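You operate a simulated robot arm through the tools that you are given. There is no shell and no other tool. Be economical: measure what you need, move in short steps, check, and stop when the job is done.

The job below is to be done with a simulated robot arm. You get a single attempt, and the scene is never put back.

## Task
Serve two sweets in the pink dish and cover it with the dome.
Fine: rest the dome on the wide sideboard top meanwhile; stand the dish under the spout to fill it; it goes back in the middle of the round stand, nothing else under the dome; the other sweets stay in the dispenser. Set down upright: glass dome.

It is judged by the outcome, as a careful person would: the job done as asked, and still so three seconds after it is handed in. It fails if anything else is knocked over, pushed out of place, dropped, spilled or broken. A push-on lid holds only when it is set on centred and level and pressed home; a screw cap is set on level and turned clockwise until tight.

## Robot
A 6-joint arm with a two-finger parallel gripper, fixed in place. Base frame: the origin is at the foot of the arm, x ahead of it, y to its left, z up; the work surface is at about z = 700. Units: mm, rad, N and s.
With the tool pointing down near the work surface it reaches from about 220 to 620 mm from the base axis. Its first joint turns from -1.152 to 1.152 rad. Payload 2.7 kg.
The TCP is the grasp point between the finger pads, 23 mm short of the fingertips. In the tool frame z runs along the fingers and y along their closing line. The gripper opens to 94 mm. The fingers are 38 mm wide and 10 mm thick; the gripper's body (54 by 96 mm) begins 39 mm behind the TCP.
Orientation is that of the tool frame in the base frame, as [roll, pitch, yaw] about the fixed x, y, z axes, in that order (R = Rz(yaw) Ry(pitch) Rx(roll)). With the fingers straight down and closing along the base's y, the tool's x points along the base's -x, its y along +y and its z along -z.

## Interface
- The arm moves only by the tool arm_command. Its argument "series" is a list of rows, each an object of numbers (a shift or turn left out is 0, a gripper value left out holds the last): "hand": the opening, from 0 (shut) to 1 (fully open); "tx", "ty", "tz": the shift along the tool's x, y, z in mm; "wx", "wy", "wz": the turn, a rotation vector about the tool's x, y, z in rad. In form: [{"hand": .., "tx": .., "ty": .., "tz": .., "wx": .., "wy": .., "wz": ..}, ...]. A call has 1 to 20 rows; each row shifts and turns the commanded pose from where the row before left it, along the tool's axes as they then stand. Each row takes 0.2 s and may step no farther than 50 mm and 0.15 rad from the row before; otherwise, or with a gripper value out of range, the whole call is refused. A pose out of reach is approached as far as the arm can. The call stops where the force on the tool passes 40 N (or 10 N more than at its start, if that is more) or the arm is blocked; 0.2 s more then pass. The fingers move at their own pace (about 45 mm/s each) and stop on an object; they squeeze with about 32 N. The grip force told is the motor's: it shows also when the fingers shut on nothing. Time passes only in rows, and 0.2 s behind the last, so rows that do not move let the fingers close. It gives the time, the measured TCP pose, the force on the tool (base axes), the opening and the grip force at its end, in the units of the frame above (readings bear some noise), with the torque about the TCP (base axes, N m) and any sound that the robot's microphone picked up.
- Cameras (640 x 400 px; columns grow to the right, rows downward): "scene" is fixed at [61.7, -430.4, 1386.1]; the picture's right is [0.85, -0.53, 0.00], its down [-0.39, -0.62, -0.68] and it looks along [0.36, 0.57, -0.74] (base axes); focal length 215 px, centre (320, 200). "wrist" rides on the gripper at [86, 16, -75] in the tool frame; the picture's right is [-0.18, 0.98, 0.00], its down [-0.58, -0.11, -0.81] and it looks along [-0.79, -0.15, 0.59] (tool axes); focal length 243 px, centre (320, 200). There is no depth. A picture from a camera that has moved, and an enlarged one, comes with that camera's place and axes in the base frame and with its lens.
- capture(camera): a new picture of that camera. The clock stands still meanwhile.
- zoom(camera, box): a new picture of the part [left, top, right, bottom] of that camera's present view, enlarged. The clock stands still meanwhile.
- finish_job(): hands the job in; it is judged then, once.

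Go step by step. Nothing tells you positions but the pictures and the camera data: compare them with the known pose of the tool, close in by small moves and look again before you grip or let go. The budget is 120 turns and 76 pictures, counting those below and the enlarged ones. Unless the task says otherwise, let go and move clear before handing in, and close with one line.

The tools are called after "Call:" as a command line: name --argument value ..., lists and objects as JSON in quotes. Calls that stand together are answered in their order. arm_command: Moves the arm, as the interface text tells. Its arguments: {"type":"object","properties":{"series":{"type":"array","items":{"type":"object","properties":{"hand":{"type":"number"},"tx":{"type":"number"},"ty":{"type":"number"},"tz":{"type":"number"},"wx":{"type":"number"},"wy":{"type":"number"},"wz":{"type":"number"}}}}},"required":["series"]} The other tools are called the same way: capture (camera) takes a picture; zoom (camera, box) takes an enlarged picture of a part of a camera's view; finish_job () hands the job in.

At the start:

```text
clock: 0.0
ee_pos: [334.7, 20.9, 1121.6]
ee_rot: [-3.141, 0.0, -3.141]
contact_force: [0.2, 0.5, -0.2]
torque: [-0.01, 0.05, -0.01]
gripper_width: 93.8
grip_force: 0.2
```

scene: 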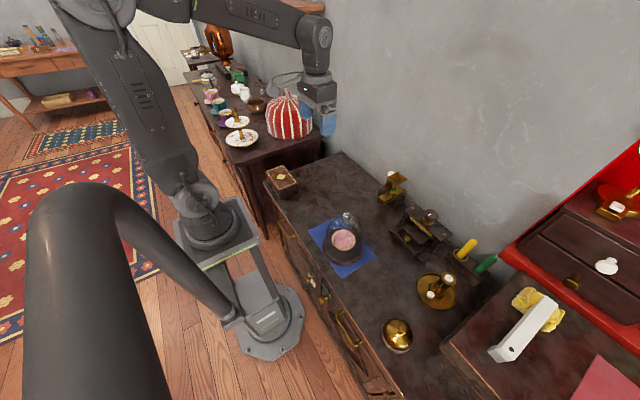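
wrist: 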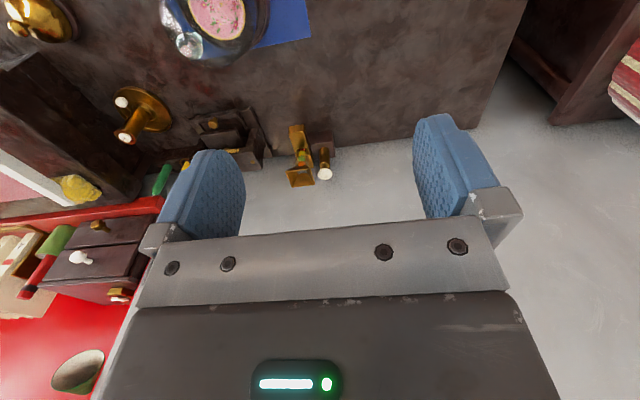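

I see a sideboard with a pink dish under a glass dome on a round stand over a blue cloth, and several brass things behind it; I need to identify the dispenser. I'll zoom in first.

Call:
zoom --camera "scene" --box '[290, 190, 410, 290]'

Call:
zoom --camera "scene" --box '[360, 150, 500, 310]'

Call:
zoom --camera "scene" --box '[240, 130, 640, 400]'

```text
4.00 times, centred on (350, 240) of scene
camera zoom: at [61.7, -430.4, 1386.1], right [0.85, -0.53, 0.0], down [-0.39, -0.62, -0.68], along [0.36, 0.57, -0.74], focal length 861 px, centre (200, 40)
```

zoom: 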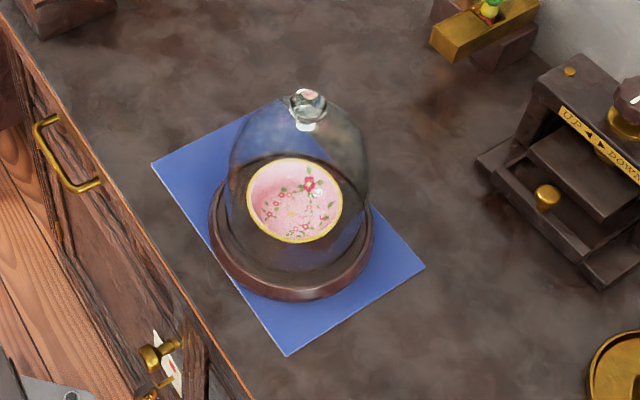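

```text
2.50 times, centred on (430, 230) of scene
camera zoom: at [61.7, -430.4, 1386.1], right [0.85, -0.53, 0.0], down [-0.39, -0.62, -0.68], along [0.36, 0.57, -0.74], focal length 538 px, centre (45, 125)
```

zoom: 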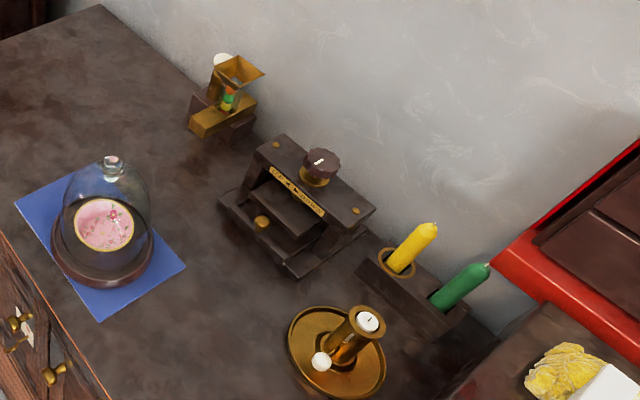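

```text
1.48 times, centred on (440, 265) of scene
camera zoom: at [61.7, -430.4, 1386.1], right [0.85, -0.53, 0.0], down [-0.39, -0.62, -0.68], along [0.36, 0.57, -0.74], focal length 319 px, centre (142, 104)
```

zoom: 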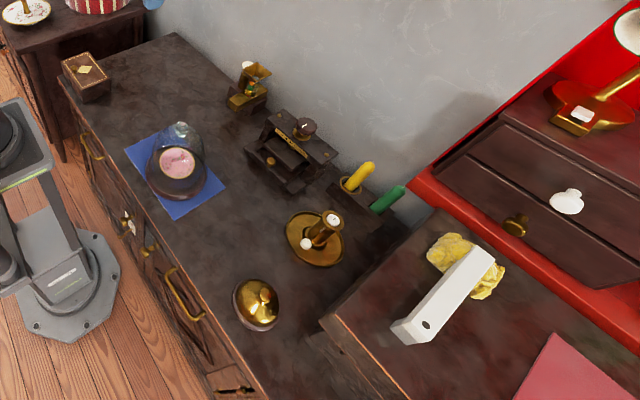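

The brass gadget with coloured sweets near the wall looks like the dispenser. I'll look at it more closely.

Call:
zoom --camera "scene" --box '[370, 160, 418, 210]'

Call:
zoom --camera "wrist" --box '[270, 110, 350, 200]'

```text
8.00 times, centred on (394, 185) of scene
camera zoom: at [61.7, -430.4, 1386.1], right [0.85, -0.53, 0.0], down [-0.39, -0.62, -0.68], along [0.36, 0.57, -0.74], focal length 1722 px, centre (-272, 320)
```

zoom: 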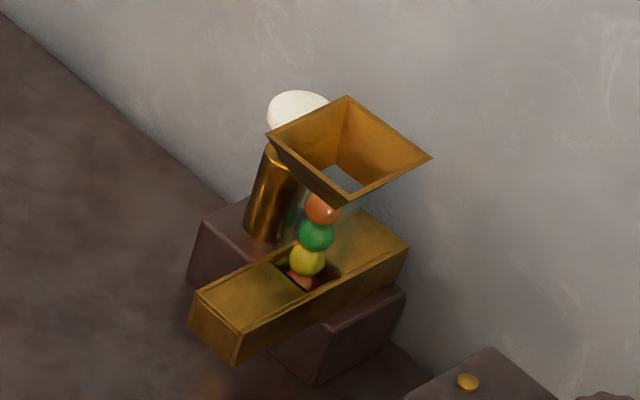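

```text
4.44 times, centred on (310, 155) of wrist
camera zoom: at [247.3, 38.3, 1196.7], right [0.18, 0.98, 0.0], down [0.58, -0.11, 0.81], along [0.79, -0.15, -0.59], focal length 1078 px, centre (364, 400)
```

zoom: 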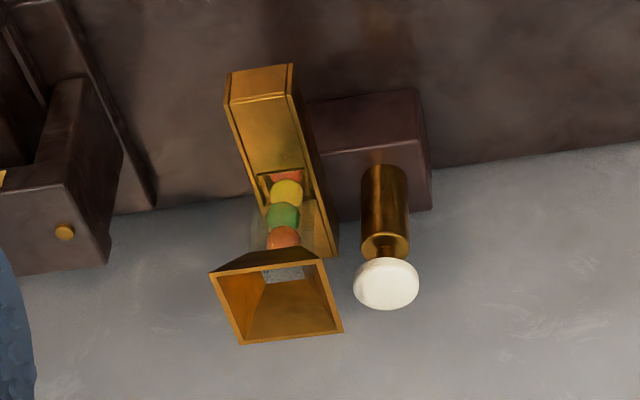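

The dispenser has a white-knobbed plunger near (654,-27,819) and a spout whose front is near (569,-75,767); the dome is centred near (331,-152). I'll lower the arm to look at the dispenser from the front.

Call:
arm_command --series '[{"tx": -13.6, "ty": -11.6, "tz": 41.5}, {"tx": -13.6, "ty": -11.6, "tz": 41.5}, {"tx": -13.6, "ty": -11.6, "tz": 41.5}, {"tx": -13.6, "ty": -11.6, "tz": 41.5}, {"tx": -13.6, "ty": -11.6, "tz": 41.5}, {"tx": -13.6, "ty": -11.6, "tz": 41.5}, {"tx": -13.6, "ty": -11.6, "tz": 41.5}]'

Call:
capture --camera "wrist"

```text
clock: 1.6
ee_pos: [431.2, -61.1, 829.8]
ee_rot: [-3.141, 0.002, -3.14]
contact_force: [-0.2, 0.0, -0.2]
torque: [0.02, -0.02, 0.02]
gripper_width: 94.0
grip_force: 0.1
```

```text
68 pictures are left
camera wrist: at [342.9, -43.6, 905.3], right [0.18, 0.98, 0.0], down [0.58, -0.11, 0.81], along [0.79, -0.15, -0.59], focal length 243 px, centre (320, 200)
```

wrist: 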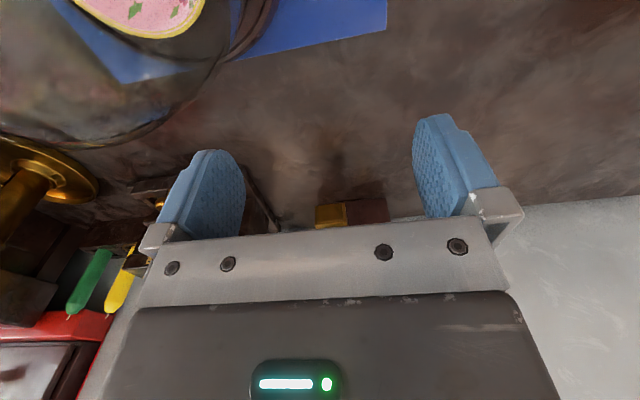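

The gripper hides the dispenser from here. I'll shift left (away from the dome), lower slightly and tilt the tool forward to look underneath the spout.

Call:
arm_command --series '[{"ty": 40, "tx": -20}, {"wy": -0.15}, {"wy": -0.15}, {"wy": -0.15}, {"wy": -0.15}, {"tx": -17, "tz": 24}, {"tx": -17, "tz": 24}]'

Call:
capture --camera "wrist"

```text
clock: 3.2
ee_pos: [498.0, -9.6, 799.2]
ee_rot: [3.107, 0.344, -3.139]
contact_force: [-0.5, 0.0, -0.2]
torque: [-0.01, 0.05, 0.0]
gripper_width: 94.0
grip_force: 0.2
out of reach, approached as far as the arm can: row 4, 5
```

```text
67 pictures are left
camera wrist: at [389.5, 4.9, 841.9], right [0.16, 0.98, 0.09], down [0.28, -0.14, 0.95], along [0.95, -0.12, -0.29], focal length 243 px, centre (320, 200)
```

wrist: 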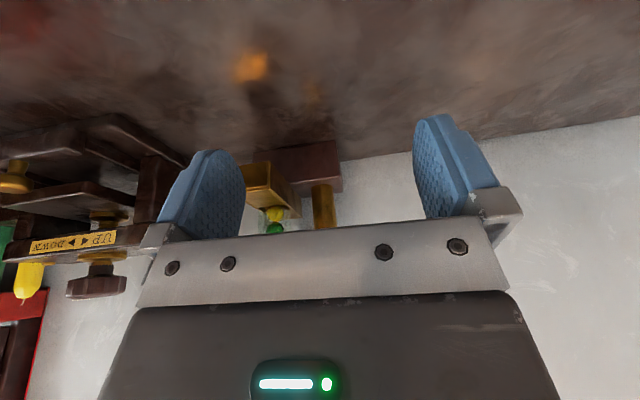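

I can now see the spout between the fingers (image is upside down). Zooming in on it.

Call:
zoom --camera "wrist" --box '[230, 120, 360, 240]'

```text
3.33 times, centred on (295, 180) of wrist
camera zoom: at [389.5, 4.9, 841.9], right [0.16, 0.98, 0.09], down [0.28, -0.14, 0.95], along [0.95, -0.12, -0.29], focal length 809 px, centre (403, 267)
```

zoom: 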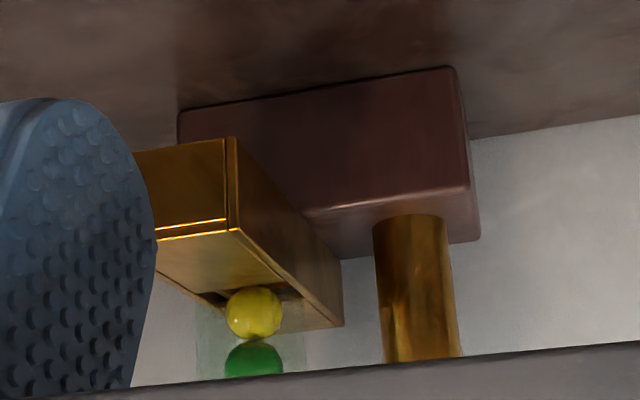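

The box spout spans z 747–771, y −92..−58, and overhangs the wooden block (front at x≈631). I'll drop lower and more to the right to see its outlet.

Call:
arm_command --series '[{"ty": -38}, {"tz": 27, "tx": 10}, {"tz": 27, "tx": 10}]'

Call:
zoom --camera "wrist" --box '[220, 90, 420, 240]'

```text
clock: 4.0
ee_pos: [498.2, -45.4, 741.3]
ee_rot: [3.108, 0.344, -3.138]
contact_force: [0.3, 0.1, -0.8]
torque: [-0.01, 0.02, 0.03]
gripper_width: 93.9
grip_force: 0.1
```

```text
2.67 times, centred on (320, 165) of wrist
camera zoom: at [389.8, -30.5, 783.2], right [0.16, 0.98, 0.09], down [0.28, -0.14, 0.95], along [0.95, -0.13, -0.29], focal length 647 px, centre (320, 293)
```

zoom: 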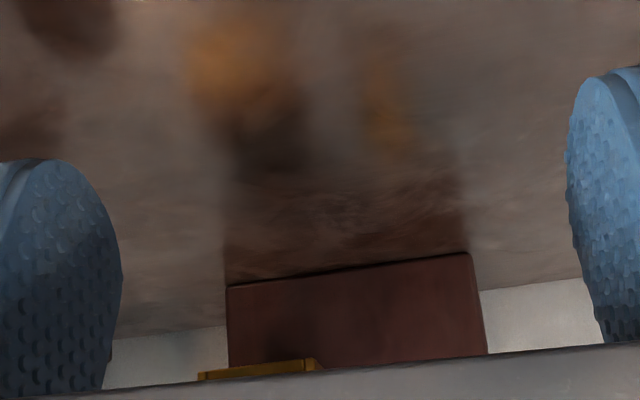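

That view is blocked. I'll zoom the scene camera tightly at the spout's front to judge the outlet.

Call:
zoom --camera "scene" --box '[390, 188, 410, 208]'

Call:
arm_command --series '[{"tz": -30, "tx": 0}, {"tz": -30}, {"tz": -30}, {"tx": 30, "tz": -5}]'

Call:
zoom --camera "wrist" --box '[240, 120, 360, 230]'

```text
16.00 times, centred on (400, 198) of scene
camera zoom: at [61.7, -430.4, 1386.1], right [0.85, -0.53, 0.0], down [-0.39, -0.62, -0.68], along [0.36, 0.57, -0.74], focal length 3445 px, centre (-960, 232)
```

zoom: 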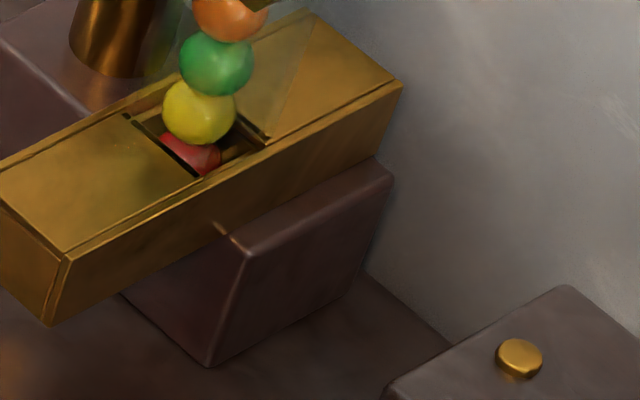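

```text
clock: 5.0
ee_pos: [435.9, -49.4, 818.8]
ee_rot: [3.107, 0.346, -3.139]
contact_force: [0.7, 0.1, 0.8]
torque: [0.02, -0.01, 0.03]
gripper_width: 93.9
grip_force: 0.0
```

```text
3.64 times, centred on (300, 175) of wrist
camera zoom: at [328.5, -35.0, 862.3], right [0.16, 0.98, 0.09], down [0.28, -0.14, 0.95], along [0.95, -0.13, -0.29], focal length 882 px, centre (393, 291)
```

zoom: 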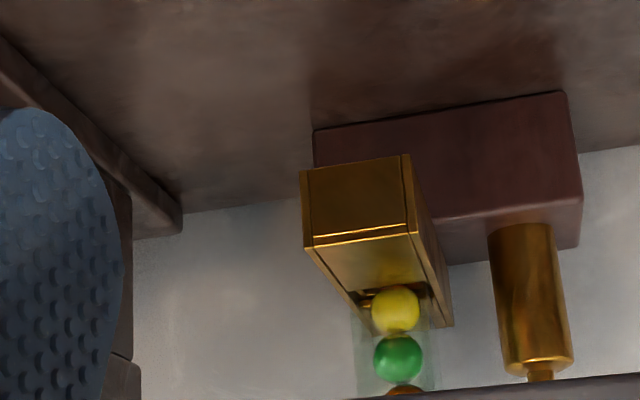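

The spout's front is closed: a shuttle will carry a sweet forward and drop it through the floor, so the dish should sit centred near (588, −75) against the block. Now I'll level the tool and hover over the dome knob.

Call:
arm_command --series '[{"tz": -40}, {"tz": -40}, {"tz": -40}, {"wx": 0.034, "wy": 0.1}, {"wy": 0.15}, {"wy": 0.096}, {"tz": -40}, {"tz": -40}, {"tx": 22, "ty": -35}, {"tx": 22, "ty": -35}, {"tx": 20, "ty": -33}]'

Call:
capture --camera "wrist"

```text
clock: 7.4
ee_pos: [333.0, -156.4, 1012.8]
ee_rot: [3.141, -0.001, -3.138]
contact_force: [-0.4, -0.5, 0.3]
torque: [0.0, 0.0, -0.02]
gripper_width: 94.0
grip_force: 0.1
```

```text
62 pictures are left
camera wrist: at [245.8, -140.0, 1088.5], right [0.18, 0.98, 0.0], down [0.58, -0.11, 0.81], along [0.79, -0.14, -0.59], focal length 243 px, centre (320, 200)
```

wrist: 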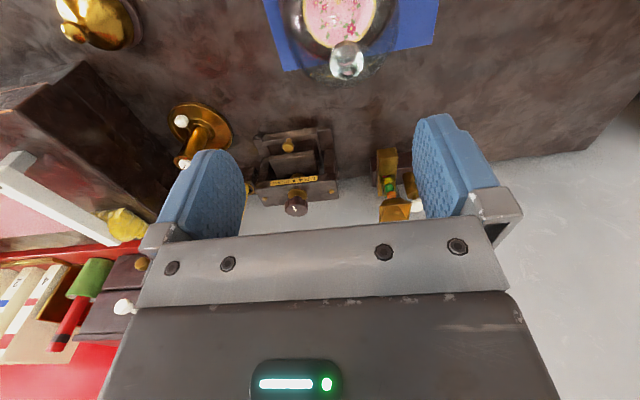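

The knob triangulates to about (345, −133, 871). Let me look at its details before descending.

Call:
zoom --camera "scene" --box '[325, 203, 370, 248]'

Call:
zoom --camera "wrist" --box '[280, 0, 420, 100]'

```text
8.89 times, centred on (348, 226) of scene
camera zoom: at [61.8, -430.4, 1386.1], right [0.85, -0.53, 0.0], down [-0.39, -0.62, -0.68], along [0.36, 0.57, -0.74], focal length 1914 px, centre (76, -27)
```

zoom: 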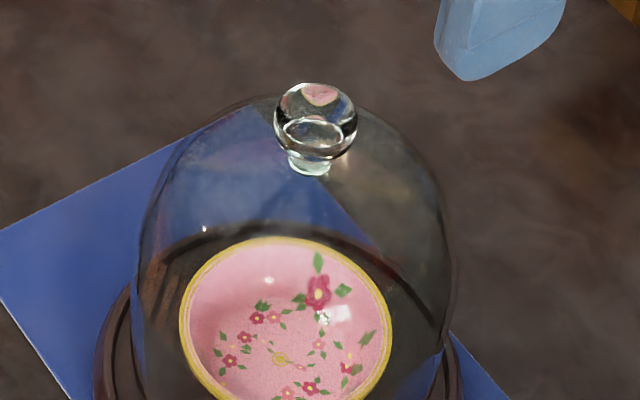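

```text
4.00 times, centred on (350, 50) of wrist
camera zoom: at [245.8, -140.0, 1088.5], right [0.18, 0.98, 0.0], down [0.58, -0.11, 0.81], along [0.79, -0.14, -0.59], focal length 970 px, centre (200, 800)
```

zoom: 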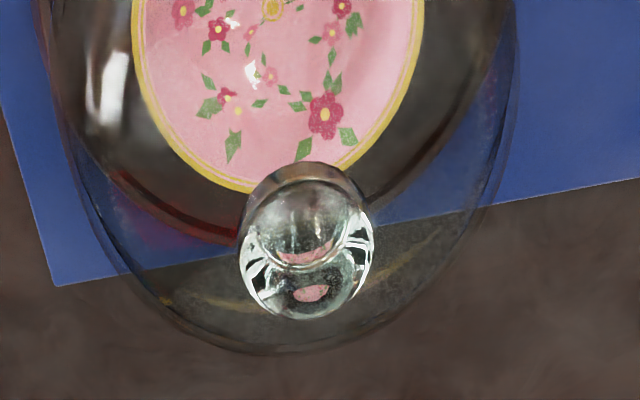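

The knob is a ~28 mm glass ball at about (346, −134, 871). I'll centre over it and descend to z≈877 with open fingers.

Call:
arm_command --series '[{"tx": -13, "ty": 22.5}, {"tz": 40}, {"tz": 36}]'

Call:
capture --camera "wrist"

```text
clock: 8.2
ee_pos: [346.9, -133.2, 936.8]
ee_rot: [-3.141, -0.002, -3.136]
contact_force: [0.1, 0.3, -0.4]
torque: [0.01, -0.01, -0.01]
gripper_width: 94.1
grip_force: 0.2
```

```text
59 pictures are left
camera wrist: at [259.0, -117.1, 1012.0], right [0.18, 0.98, 0.0], down [0.58, -0.11, 0.81], along [0.79, -0.14, -0.59], focal length 243 px, centre (320, 200)
```

wrist: 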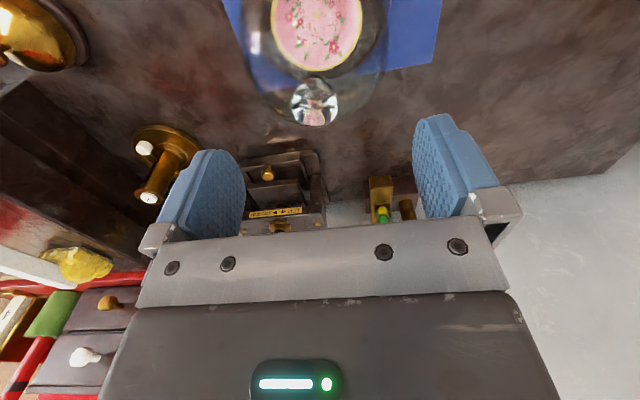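

The ball appears ~4 mm to the −y side of the tool axis; I'll adjust and descend further, then check again.

Call:
arm_command --series '[{"ty": -4, "tz": 15}, {"tz": 20}]'

Call:
capture --camera "wrist"

Call:
zoom --camera "scene" --box '[315, 190, 385, 250]'

```text
clock: 8.8
ee_pos: [346.5, -138.7, 901.4]
ee_rot: [-3.141, -0.003, -3.138]
contact_force: [0.3, 0.5, -0.4]
torque: [-0.01, 0.06, -0.03]
gripper_width: 94.1
grip_force: 0.0
```

```text
58 pictures are left
camera wrist: at [258.3, -121.4, 976.9], right [0.18, 0.98, 0.0], down [0.58, -0.11, 0.81], along [0.79, -0.14, -0.59], focal length 243 px, centre (320, 200)
```

wrist: 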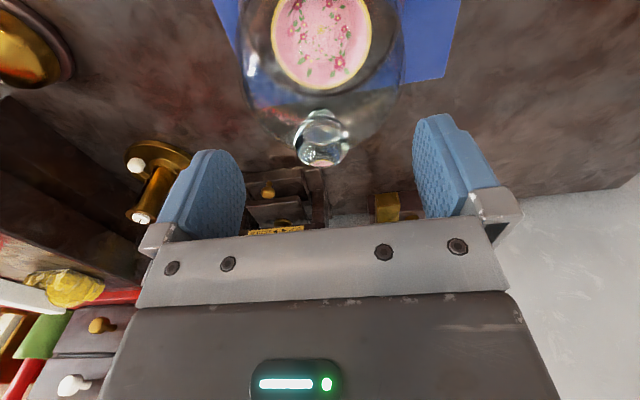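

```text
6.67 times, centred on (350, 220) of scene
camera zoom: at [61.7, -430.4, 1386.1], right [0.85, -0.53, 0.0], down [-0.39, -0.62, -0.68], along [0.36, 0.57, -0.74], focal length 1435 px, centre (120, 67)
```

zoom: 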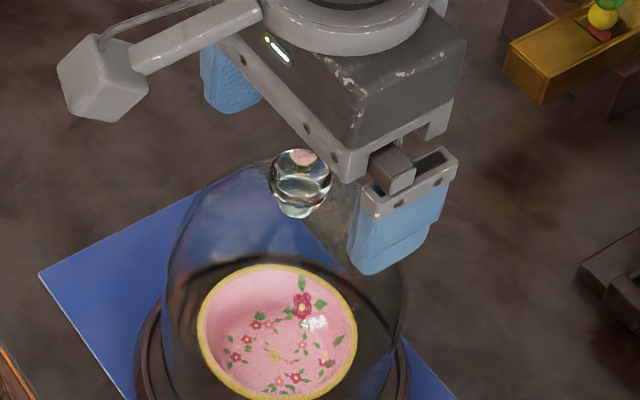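

The ball is now centred (x and y). Descending to z≈877 and closing.

Call:
arm_command --series '[{"tz": 12}, {"tz": 12}, {"hand": 0}, {"hand": 0}, {"hand": 0}, {"hand": 0}, {"hand": 0}]'

Call:
zoom --camera "scene" --box '[315, 190, 385, 250]'

```text
clock: 10.4
ee_pos: [346.7, -137.4, 879.0]
ee_rot: [-3.141, -0.001, -3.136]
contact_force: [-3.1, 4.7, 24.9]
torque: [0.44, 0.42, -0.01]
gripper_width: 27.6
grip_force: 32.1
```

```text
6.67 times, centred on (350, 220) of scene
camera zoom: at [61.4, -430.2, 1386.2], right [0.85, -0.53, 0.0], down [-0.39, -0.62, -0.68], along [0.36, 0.57, -0.74], focal length 1435 px, centre (120, 67)
```

zoom: 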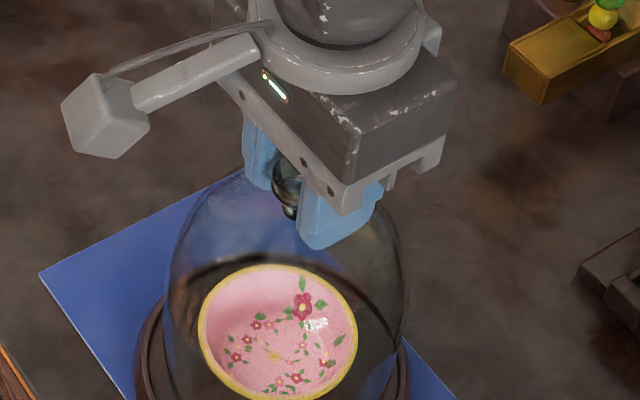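

The ball is held (27.6 mm), with the fingertips touching the dome's shoulder. Lifting gently now.

Call:
arm_command --series '[{"tz": -2}, {"tz": -4}, {"tz": -10}, {"tz": -20}]'

Call:
capture --camera "scene"

```text
clock: 11.4
ee_pos: [345.8, -138.9, 913.0]
ee_rot: [-3.142, -0.002, -3.137]
contact_force: [-0.9, -0.2, -2.9]
torque: [0.02, -0.02, 0.03]
gripper_width: 27.6
grip_force: 32.1
```

```text
55 pictures are left
```

scene: 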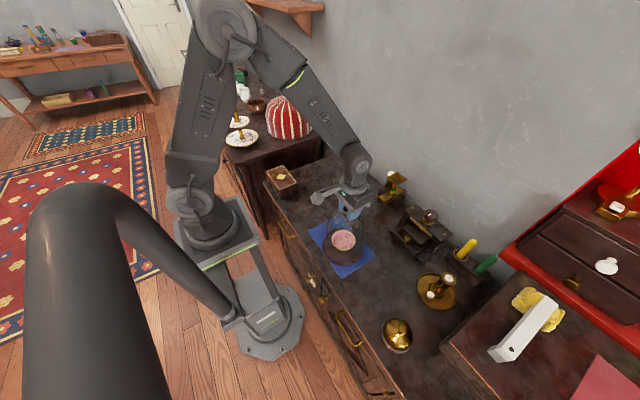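

The dome hangs freely (≈3 N). I'll raise it clear of the dish and carry it to open sideboard space near (420, 130).

Call:
arm_command --series '[{"tz": -35}, {"tz": -35}, {"tx": -12.3, "ty": 44.8}, {"tx": -12.3, "ty": 44.8}, {"tx": -12.3, "ty": 44.8}, {"tx": -12.3, "ty": 44.8}, {"tx": -12.3, "ty": 44.8}, {"tx": -12.3, "ty": 44.8}, {}]'

Call:
zoom --camera "scene" --box '[240, 130, 440, 280]'

```text
clock: 13.4
ee_pos: [415.8, 132.2, 982.9]
ee_rot: [3.142, -0.003, -3.138]
contact_force: [-1.2, -0.2, -2.9]
torque: [-0.02, 0.03, -0.01]
gripper_width: 27.5
grip_force: 31.5
```

```text
2.67 times, centred on (340, 205) of scene
camera zoom: at [61.8, -430.4, 1386.1], right [0.85, -0.53, 0.0], down [-0.39, -0.62, -0.68], along [0.36, 0.57, -0.74], focal length 574 px, centre (267, 187)
```

zoom: 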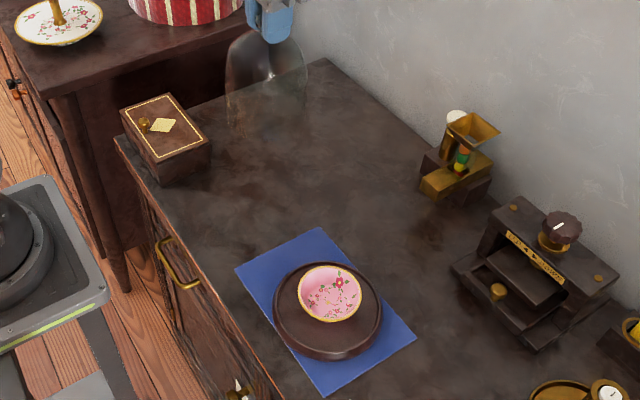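

The spot is clear and well inside the top. Lowering the dome, first quickly then in small steps until it touches.

Call:
arm_command --series '[{"tz": 34}, {"tz": 34}, {"tz": 26}, {"tz": 3}, {"tz": 3}]'

Call:
zoom --camera "scene" --box '[290, 130, 390, 210]'

```text
clock: 14.6
ee_pos: [417.9, 132.0, 882.8]
ee_rot: [-3.142, -0.002, -3.138]
contact_force: [0.7, 0.5, -2.9]
torque: [0.0, -0.02, 0.0]
gripper_width: 27.2
grip_force: 31.7
```

```text
5.00 times, centred on (340, 170) of scene
camera zoom: at [61.8, -430.4, 1386.1], right [0.85, -0.53, 0.0], down [-0.39, -0.62, -0.68], along [0.36, 0.57, -0.74], focal length 1076 px, centre (220, 350)
```

zoom: 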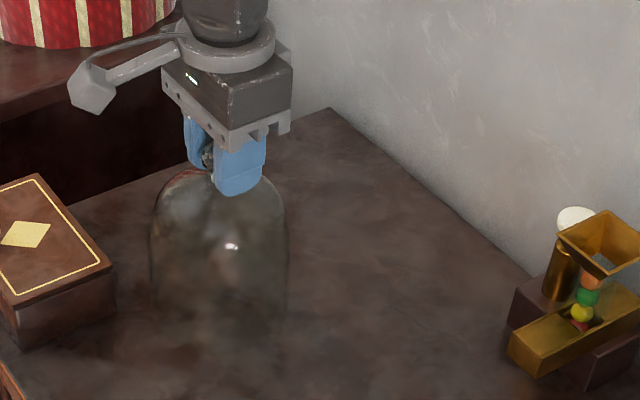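

Call:
arm_command --series '[{"tz": 3}, {"tz": 3}, {"tz": 2}, {"tz": 2}, {"tz": 2}, {"tz": 2}]'

```text
clock: 16.0
ee_pos: [417.2, 132.4, 869.2]
ee_rot: [3.141, -0.002, -3.137]
contact_force: [0.1, 0.5, -1.1]
torque: [0.01, -0.01, 0.02]
gripper_width: 27.4
grip_force: 32.0
```

The load is dropping off, so it is just touching. A few more 1 mm steps.

Call:
arm_command --series '[{"tz": 1}, {"tz": 1}, {}]'

```text
clock: 16.8
ee_pos: [418.7, 131.8, 867.5]
ee_rot: [3.14, -0.002, -3.137]
contact_force: [0.2, 0.5, -2.8]
torque: [0.01, 0.0, 0.0]
gripper_width: 27.4
grip_force: 31.5
```

Call:
arm_command --series '[{"tz": 1.5}, {"tz": 1.5}, {"tz": 1.5}, {}]'

```text
clock: 17.8
ee_pos: [419.0, 130.6, 862.9]
ee_rot: [3.141, -0.001, -3.136]
contact_force: [0.0, 0.3, -3.8]
torque: [0.0, -0.02, 0.03]
gripper_width: 27.5
grip_force: 31.2
```

Call:
arm_command --series '[{"tz": 1.5}, {"tz": 1.5}, {"tz": 1.5}, {}]'

```text
clock: 18.8
ee_pos: [417.9, 131.1, 859.5]
ee_rot: [-3.141, -0.002, -3.135]
contact_force: [-3.3, -1.5, 6.6]
torque: [-0.17, -0.01, -0.04]
gripper_width: 27.6
grip_force: 32.6
```

The dome is on the sideboard. Releasing and rising straight up.

Call:
arm_command --series '[{"hand": 0.3}, {"hand": 0.7}, {"hand": 1}, {"hand": 1}, {"tz": -10}, {"tz": -40}, {"tz": -40}, {"tz": -40}, {"tz": -40}]'

Call:
zoom --camera "scene" --box '[280, 130, 440, 280]'

Call:
capture --camera "wrist"

```text
clock: 20.8
ee_pos: [418.9, 130.6, 1029.3]
ee_rot: [-3.139, -0.004, -3.136]
contact_force: [-0.1, -0.4, 0.3]
torque: [-0.05, -0.01, -0.01]
gripper_width: 94.1
grip_force: 0.0
```

```text
2.67 times, centred on (360, 205) of scene
camera zoom: at [61.7, -430.4, 1386.1], right [0.85, -0.53, 0.0], down [-0.39, -0.62, -0.68], along [0.36, 0.57, -0.74], focal length 574 px, centre (213, 187)
```

zoom: 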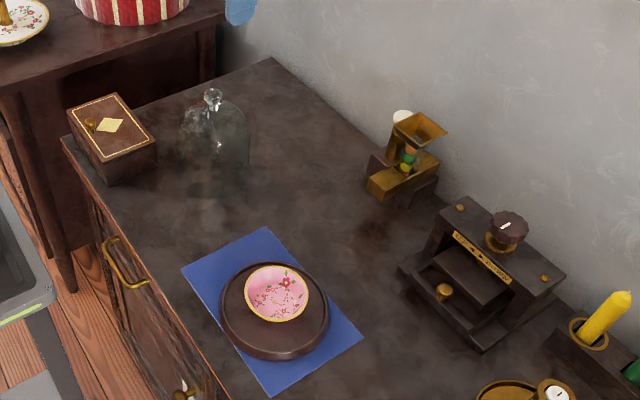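

```text
51 pictures are left
camera wrist: at [331.0, 147.2, 1104.1], right [0.18, 0.98, 0.0], down [0.58, -0.11, 0.8], along [0.79, -0.14, -0.59], focal length 243 px, centre (320, 200)
```

wrist: 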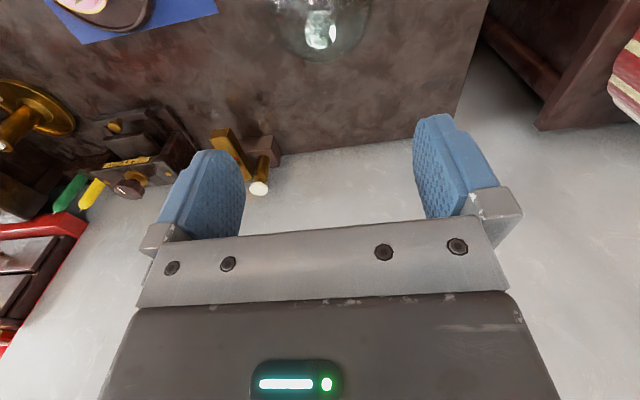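

The dome stands upright. Now I'll hover over the dish for a close look.

Call:
arm_command --series '[{"tx": 12.2, "ty": -44.8}, {"tx": 12.2, "ty": -44.8}, {"tx": 12.2, "ty": -44.8}, {"tx": 12.2, "ty": -44.8}, {"tx": 12.2, "ty": -44.8}, {"tx": 12.2, "ty": -44.8}, {"tz": 40}, {"tz": 40}, {"tz": 40}, {}]'

Call:
zoom --camera "wrist" --box '[220, 0, 420, 125]'

Call:
zoom --camera "scene" --box '[310, 205, 390, 275]'

```text
clock: 23.0
ee_pos: [345.4, -136.9, 909.2]
ee_rot: [3.14, -0.001, -3.136]
contact_force: [-1.3, 0.8, 0.4]
torque: [0.0, -0.02, -0.03]
gripper_width: 94.0
grip_force: 0.0
```

```text
3.20 times, centred on (320, 62) of wrist
camera zoom: at [258.4, -120.5, 983.6], right [0.18, 0.98, 0.0], down [0.58, -0.11, 0.81], along [0.79, -0.14, -0.59], focal length 776 px, centre (320, 640)
```

zoom: 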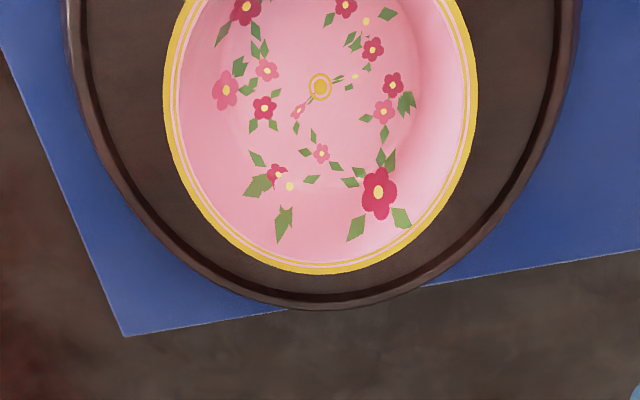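

```text
5.71 times, centred on (350, 240) of scene
camera zoom: at [61.7, -430.4, 1386.1], right [0.85, -0.53, 0.0], down [-0.39, -0.62, -0.68], along [0.36, 0.57, -0.74], focal length 1230 px, centre (149, -29)
```

zoom: 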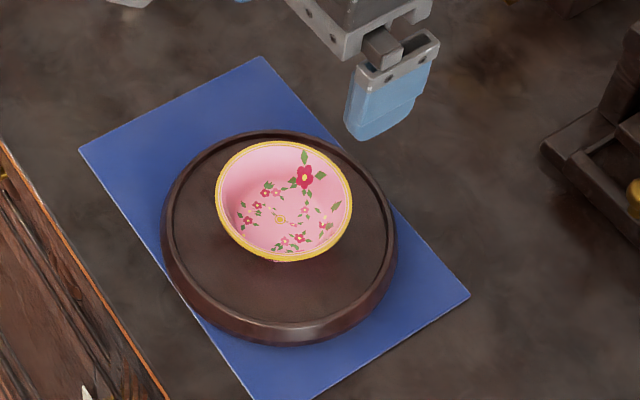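

The dish (rim ≈84 mm wide, z≈740) is centred under the tool axis. The gripper's 94 mm opening just straddles it; I'll descend to just above the rim and check the side clearances.

Call:
arm_command --series '[{"tz": 45}, {"tz": 45}, {"tz": 40}, {}]'

Call:
capture --camera "wrist"

Call:
zoom --camera "scene" --box '[310, 205, 390, 275]'

```text
clock: 24.0
ee_pos: [347.0, -137.2, 778.2]
ee_rot: [3.14, -0.003, -3.137]
contact_force: [0.7, 0.2, -0.2]
torque: [0.0, 0.04, 0.01]
gripper_width: 94.0
grip_force: 0.0
```

```text
48 pictures are left
camera wrist: at [259.2, -120.4, 853.7], right [0.18, 0.98, 0.0], down [0.58, -0.11, 0.81], along [0.79, -0.14, -0.59], focal length 243 px, centre (320, 200)
```

wrist: 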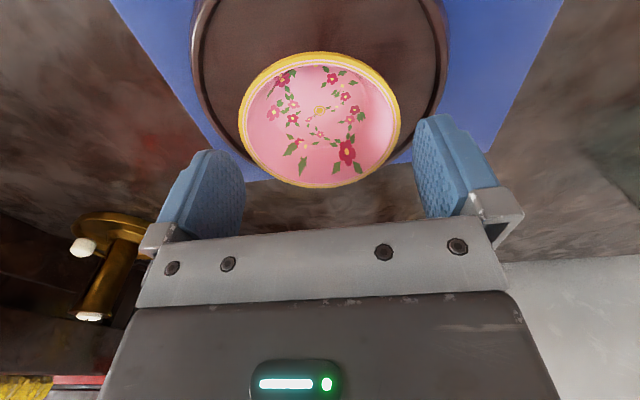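

```text
5.71 times, centred on (350, 240) of scene
camera zoom: at [61.7, -430.4, 1386.1], right [0.85, -0.53, 0.0], down [-0.39, -0.62, -0.68], along [0.36, 0.57, -0.74], focal length 1230 px, centre (149, -29)
```

zoom: 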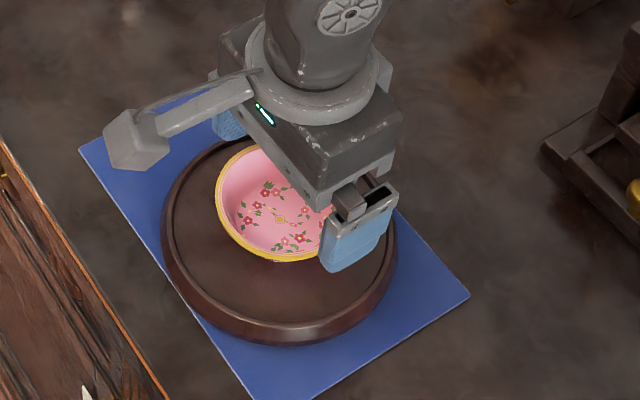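

The rim (≈86 mm, z≈747) is centred between the fingers with ~4 mm either side. Descending to z≈749 and closing.

Call:
arm_command --series '[{"tz": 10}, {"tz": 10}, {"tz": 9}, {}]'

Call:
capture --camera "wrist"

```text
clock: 25.0
ee_pos: [344.6, -137.4, 749.7]
ee_rot: [-3.141, -0.002, -3.135]
contact_force: [0.7, 0.0, 1.0]
torque: [-0.02, 0.05, 0.02]
gripper_width: 93.8
grip_force: 0.1
```

```text
46 pictures are left
camera wrist: at [258.3, -121.1, 825.1], right [0.18, 0.98, 0.0], down [0.58, -0.11, 0.81], along [0.79, -0.14, -0.59], focal length 243 px, centre (320, 200)
```

wrist: 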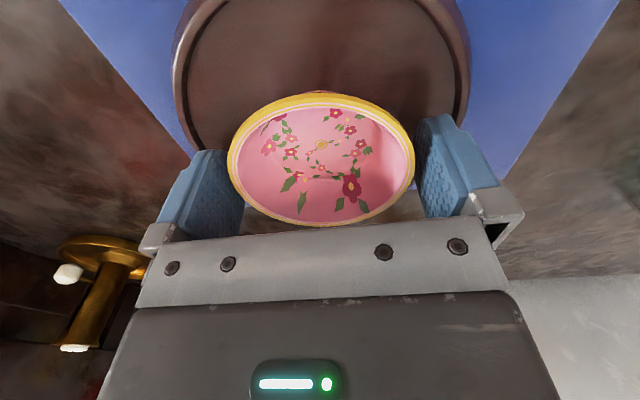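

Well centred, rim about at TCP height. Closing the fingers.

Call:
arm_command --series '[{"hand": 0.8}, {"hand": 0.8}, {"hand": 0.8}, {"hand": 0.8}]'

```text
clock: 26.0
ee_pos: [344.7, -137.6, 750.0]
ee_rot: [3.142, -0.001, -3.136]
contact_force: [0.7, -0.4, -0.5]
torque: [-0.01, 0.02, 0.0]
gripper_width: 80.2
grip_force: 32.6
```

The dish is held at 80 mm. Lifting.

Call:
arm_command --series '[{"tz": -5, "hand": 0.7}, {"tz": -15}, {"tz": -25}, {"tz": -35}, {"tz": -20}]'

Call:
capture --camera "wrist"

Call:
zoom --camera "scene" --box '[310, 185, 410, 275]'

```text
clock: 27.2
ee_pos: [345.6, -138.6, 849.3]
ee_rot: [3.141, -0.004, -3.137]
contact_force: [0.0, 0.9, -0.8]
torque: [0.0, 0.01, 0.0]
gripper_width: 79.9
grip_force: 31.5
```

```text
45 pictures are left
camera wrist: at [258.6, -121.1, 925.6], right [0.18, 0.98, 0.0], down [0.58, -0.11, 0.8], along [0.79, -0.14, -0.59], focal length 243 px, centre (320, 200)
```

wrist: 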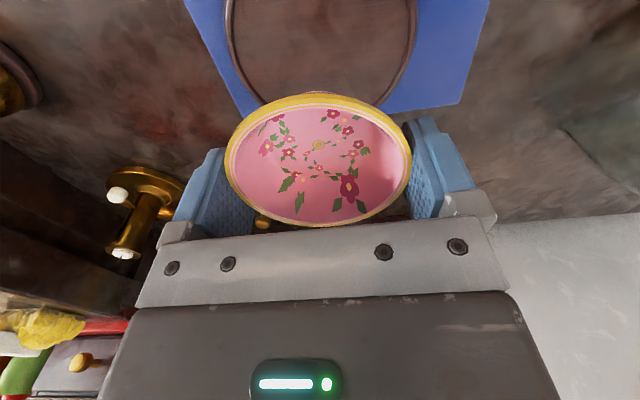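

```text
4.44 times, centred on (360, 230) of scene
camera zoom: at [61.7, -430.4, 1386.1], right [0.85, -0.53, 0.0], down [-0.39, -0.62, -0.68], along [0.36, 0.57, -0.74], focal length 957 px, centre (142, 67)
```

zoom: 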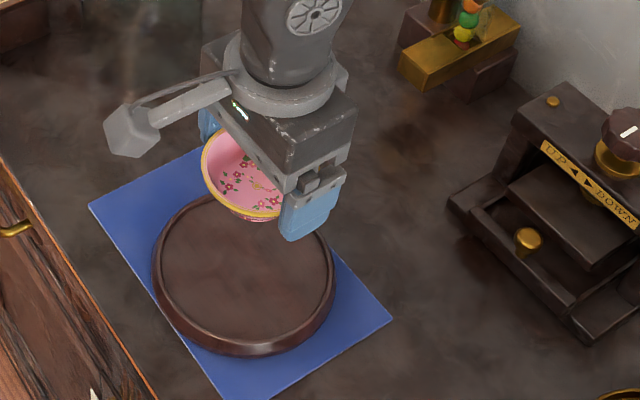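

The dish is held level. I'll carry it to just in front of the spout, (537, −75), and lower to just above the surface.

Call:
arm_command --series '[{"tx": -38.3, "ty": 12.6}, {"tx": -38.3, "ty": 12.6}, {"tx": -38.3, "ty": 12.6}, {"tx": -38.3, "ty": 12.6}, {"tx": -38.3, "ty": 12.6}, {}, {"tz": 40}, {"tz": 45}, {}]'

Call:
zoom --camera "scene" --box '[350, 150, 450, 230]'

Call:
capture --camera "wrist"

```text
clock: 29.2
ee_pos: [534.6, -72.6, 761.9]
ee_rot: [-3.141, -0.007, -3.138]
contact_force: [-13.3, 0.8, -1.2]
torque: [-0.01, -0.04, -0.06]
gripper_width: 79.9
grip_force: 31.2
```

```text
5.00 times, centred on (400, 190) of scene
camera zoom: at [61.5, -430.4, 1386.1], right [0.85, -0.53, 0.0], down [-0.39, -0.62, -0.68], along [0.36, 0.57, -0.74], focal length 1076 px, centre (-80, 250)
```

zoom: 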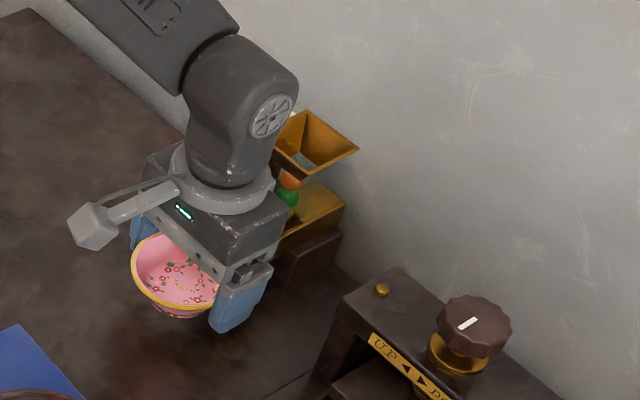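

```text
42 pictures are left
camera wrist: at [448.4, -56.4, 838.3], right [0.18, 0.98, 0.0], down [0.59, -0.11, 0.8], along [0.79, -0.14, -0.6], focal length 243 px, centre (320, 200)
```

wrist: 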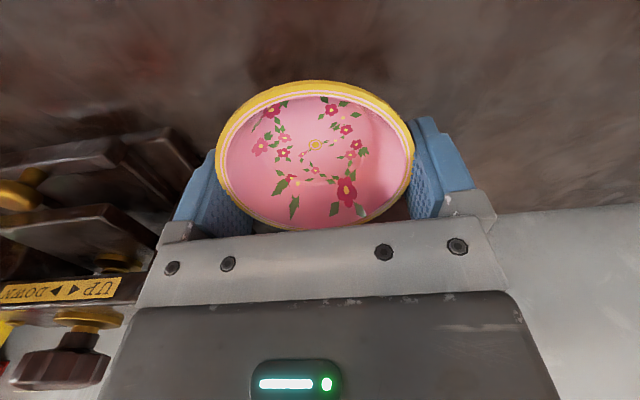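

There is a −x push: the dish's far rim met the spout front while coming down. Backing away now before lowering.

Call:
arm_command --series '[{"tx": 10}, {"tx": 12}, {}]'

Call:
capture --camera "wrist"

Call:
zoom --camera "scene" --box '[350, 150, 450, 230]'

```text
clock: 30.0
ee_pos: [515.5, -73.1, 764.4]
ee_rot: [-3.141, -0.002, -3.136]
contact_force: [0.5, 0.1, -0.9]
torque: [-0.01, 0.0, 0.01]
gripper_width: 79.9
grip_force: 31.9
```

```text
41 pictures are left
camera wrist: at [427.6, -56.6, 839.6], right [0.18, 0.98, 0.0], down [0.58, -0.11, 0.81], along [0.79, -0.14, -0.59], focal length 243 px, centre (320, 200)
```

wrist: 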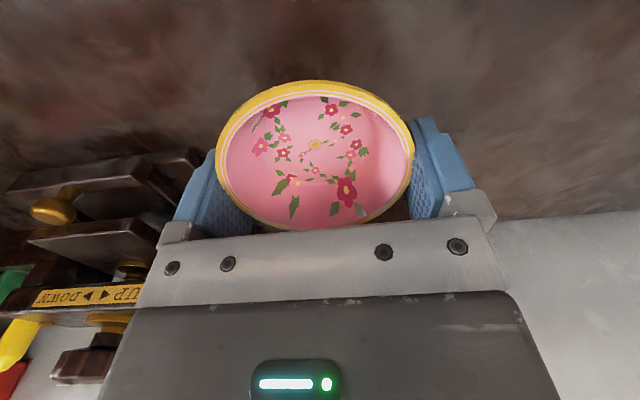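

```text
5.00 times, centred on (400, 190) of scene
camera zoom: at [61.7, -430.4, 1386.1], right [0.85, -0.53, 0.0], down [-0.39, -0.62, -0.68], along [0.36, 0.57, -0.74], focal length 1076 px, centre (-80, 250)
```

zoom: 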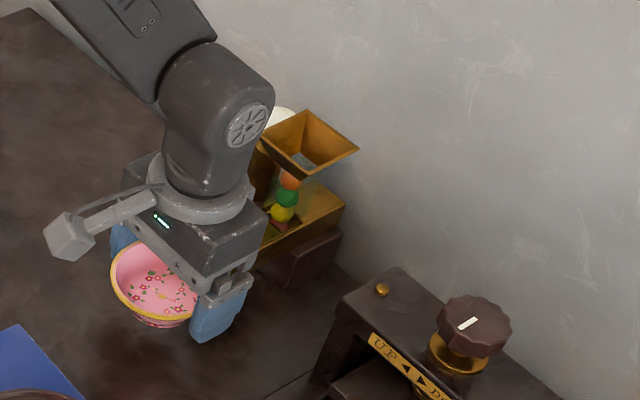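

The dish is slightly tilted in the grip but will level on the table. Lowering here, short of the spout, until it touches.

Call:
arm_command --series '[{"tz": 10}, {"tz": 8}, {"tz": 3}, {"tz": 2}, {"tz": 2}, {}]'

```text
clock: 31.4
ee_pos: [515.0, -73.1, 740.0]
ee_rot: [-3.141, -0.002, -3.136]
contact_force: [-0.7, -0.7, -0.6]
torque: [0.01, 0.01, 0.02]
gripper_width: 79.8
grip_force: 32.2
```

Call:
arm_command --series '[{"tz": 2}, {"tz": 2}, {"tz": 2}, {}]'

```text
clock: 32.4
ee_pos: [515.0, -72.6, 733.3]
ee_rot: [3.141, -0.001, -3.137]
contact_force: [-0.3, 0.3, -1.4]
torque: [-0.02, 0.03, -0.03]
gripper_width: 79.8
grip_force: 31.5
```

Call:
arm_command --series '[{"tz": 1.5}, {"tz": 1.5}, {"tz": 1.5}, {}]'

```text
clock: 33.4
ee_pos: [515.0, -74.1, 729.4]
ee_rot: [-3.14, -0.004, -3.136]
contact_force: [0.1, 0.7, -0.1]
torque: [-0.02, -0.04, 0.02]
gripper_width: 80.1
grip_force: 31.8
```

Call:
arm_command --series '[{"tz": 1.5}, {"tz": 1}, {}]'

Call:
capture --camera "wrist"

```text
clock: 34.2
ee_pos: [514.5, -74.3, 727.0]
ee_rot: [-3.141, -0.002, -3.136]
contact_force: [-4.0, -0.2, 10.0]
torque: [0.17, 0.36, 0.09]
gripper_width: 80.0
grip_force: 32.2
```

```text
39 pictures are left
camera wrist: at [427.7, -57.6, 802.6], right [0.18, 0.98, 0.0], down [0.58, -0.11, 0.81], along [0.79, -0.14, -0.59], focal length 243 px, centre (320, 200)
```

wrist: 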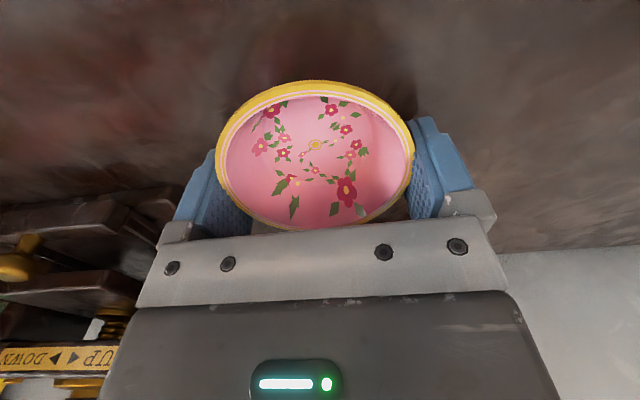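

The dish touches the surface; releasing so it settles level.

Call:
arm_command --series '[{"tz": -1, "hand": 0.88}, {"hand": 0.95}, {"hand": 1}, {"hand": 1}]'

Call:
capture --camera "wrist"

```text
clock: 35.2
ee_pos: [514.3, -75.2, 727.9]
ee_rot: [-3.141, -0.002, -3.135]
contact_force: [-0.1, 0.9, -0.2]
torque: [0.01, 0.02, -0.02]
gripper_width: 93.7
grip_force: 0.0
```

```text
38 pictures are left
camera wrist: at [427.4, -57.6, 802.9], right [0.18, 0.98, 0.0], down [0.58, -0.11, 0.81], along [0.79, -0.14, -0.59], focal length 243 px, centre (320, 200)
```

wrist: 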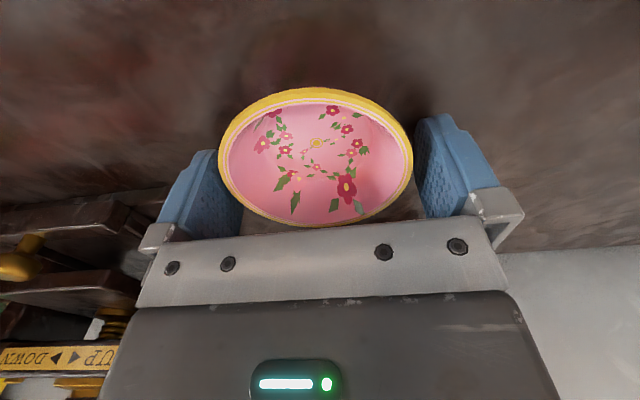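

The dish sits level. I'll rise, retreat behind it, and check both dish and dispenser before pushing it under the spout.

Call:
arm_command --series '[{"tz": -15}, {"tz": -40}, {"tz": -25}, {"tx": 40}, {"tx": 45, "hand": 0.5}, {"hand": 0.5}, {"hand": 0.5}]'

Call:
zoom --camera "scene" --box '[350, 150, 450, 230]'

Call:
capture --camera "wrist"

```text
clock: 36.8
ee_pos: [428.7, -74.9, 806.6]
ee_rot: [3.14, -0.002, -3.136]
contact_force: [0.0, -0.6, -0.1]
torque: [-0.03, 0.03, 0.05]
gripper_width: 46.8
grip_force: 0.1
```

```text
5.00 times, centred on (400, 190) of scene
camera zoom: at [61.7, -430.4, 1386.1], right [0.85, -0.53, 0.0], down [-0.39, -0.62, -0.68], along [0.36, 0.57, -0.74], focal length 1076 px, centre (-80, 250)
```

zoom: 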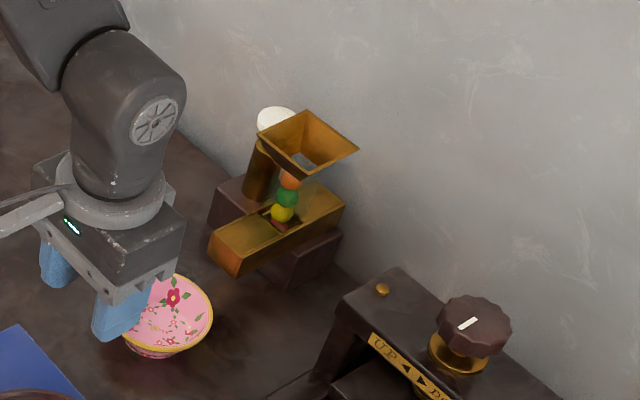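

```text
36 pictures are left
camera wrist: at [341.7, -57.4, 882.7], right [0.18, 0.98, 0.0], down [0.58, -0.11, 0.81], along [0.79, -0.14, -0.59], focal length 243 px, centre (320, 200)
```

wrist: 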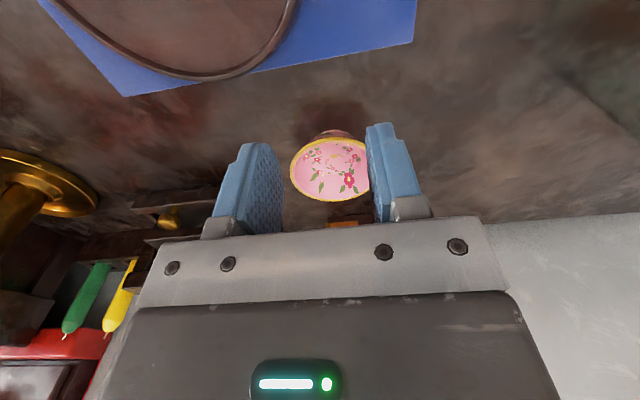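

The dispenser hasn't moved. I'll step forward to x≈447 (clear of the stand), lower the half-open fingers behind the dish, then push it.

Call:
arm_command --series '[{"tx": -18.5, "ty": -1.5}, {"tz": 40}, {"tz": 35}, {}]'

Call:
capture --camera "wrist"

```text
clock: 37.8
ee_pos: [447.4, -75.7, 731.5]
ee_rot: [-3.14, -0.003, -3.136]
contact_force: [0.6, -0.9, -0.6]
torque: [-0.01, -0.03, 0.0]
gripper_width: 47.1
grip_force: 0.0
```

```text
35 pictures are left
camera wrist: at [359.8, -59.3, 807.1], right [0.18, 0.98, 0.0], down [0.58, -0.11, 0.81], along [0.79, -0.14, -0.59], focal length 243 px, centre (320, 200)
```

wrist: 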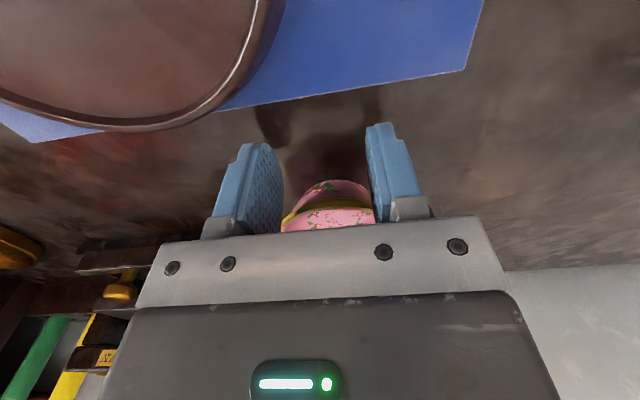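

Dish is dead ahead between the fingers. Pushing forward slowly.

Call:
arm_command --series '[{"tx": -7}, {"tx": -7}, {"tx": -7}, {"tx": -7}, {"tx": -7}, {"tx": -7}, {"tx": -7}, {"tx": -7}, {"tx": -7}, {"tx": -5}, {}]'

Call:
capture --camera "wrist"

Call:
zoom --camera "scene" --box '[350, 150, 450, 230]'

```text
clock: 40.2
ee_pos: [516.0, -74.9, 733.2]
ee_rot: [-3.141, -0.002, -3.134]
contact_force: [-0.3, 0.0, 0.6]
torque: [0.03, -0.01, -0.01]
gripper_width: 47.0
grip_force: 0.1
```

```text
34 pictures are left
camera wrist: at [428.9, -59.1, 808.0], right [0.18, 0.98, 0.0], down [0.58, -0.11, 0.81], along [0.79, -0.14, -0.59], focal length 243 px, centre (320, 200)
```

wrist: 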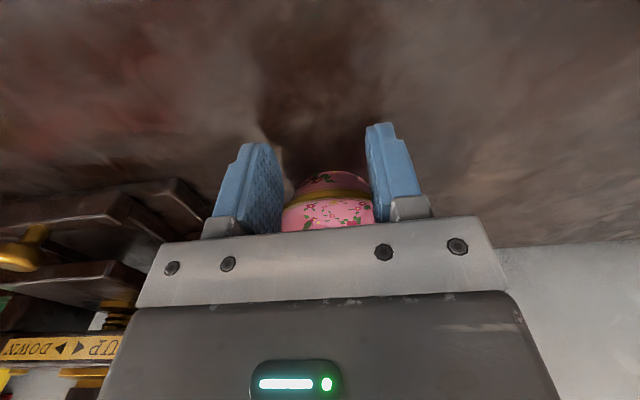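

```text
5.00 times, centred on (400, 190) of scene
camera zoom: at [61.7, -430.4, 1386.1], right [0.85, -0.53, 0.0], down [-0.39, -0.62, -0.68], along [0.36, 0.57, -0.74], focal length 1076 px, centre (-80, 250)
```

zoom: 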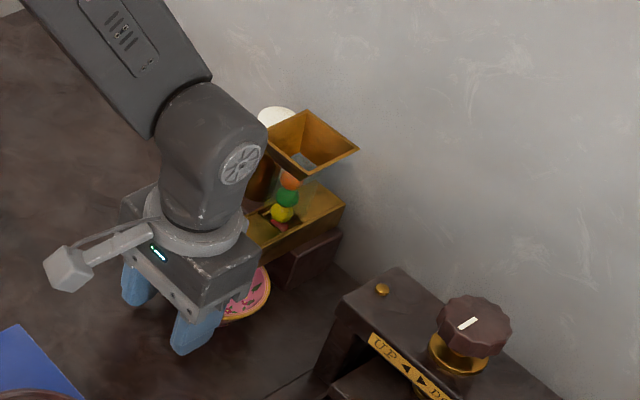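

Call:
arm_command --series '[{"tx": -6}, {"tx": -6}, {"tx": -5}, {}]'

Call:
capture --camera "wrist"

```text
clock: 41.2
ee_pos: [534.7, -74.0, 730.9]
ee_rot: [-3.14, -0.002, -3.137]
contact_force: [0.1, -0.2, -0.5]
torque: [-0.01, 0.0, -0.02]
gripper_width: 47.0
grip_force: 0.1
```

```text
32 pictures are left
camera wrist: at [446.2, -58.8, 807.6], right [0.18, 0.98, 0.0], down [0.58, -0.11, 0.8], along [0.79, -0.14, -0.59], focal length 243 px, centre (320, 200)
```

wrist: 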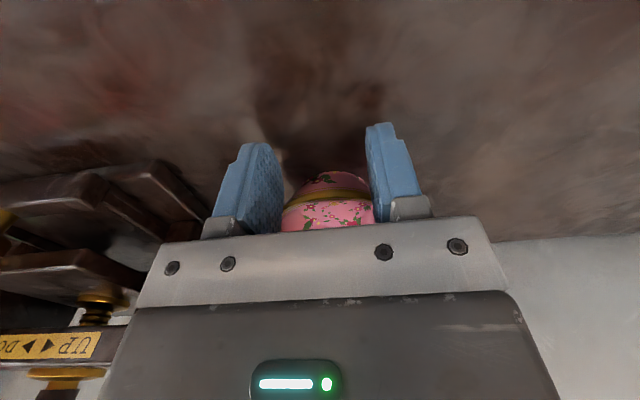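

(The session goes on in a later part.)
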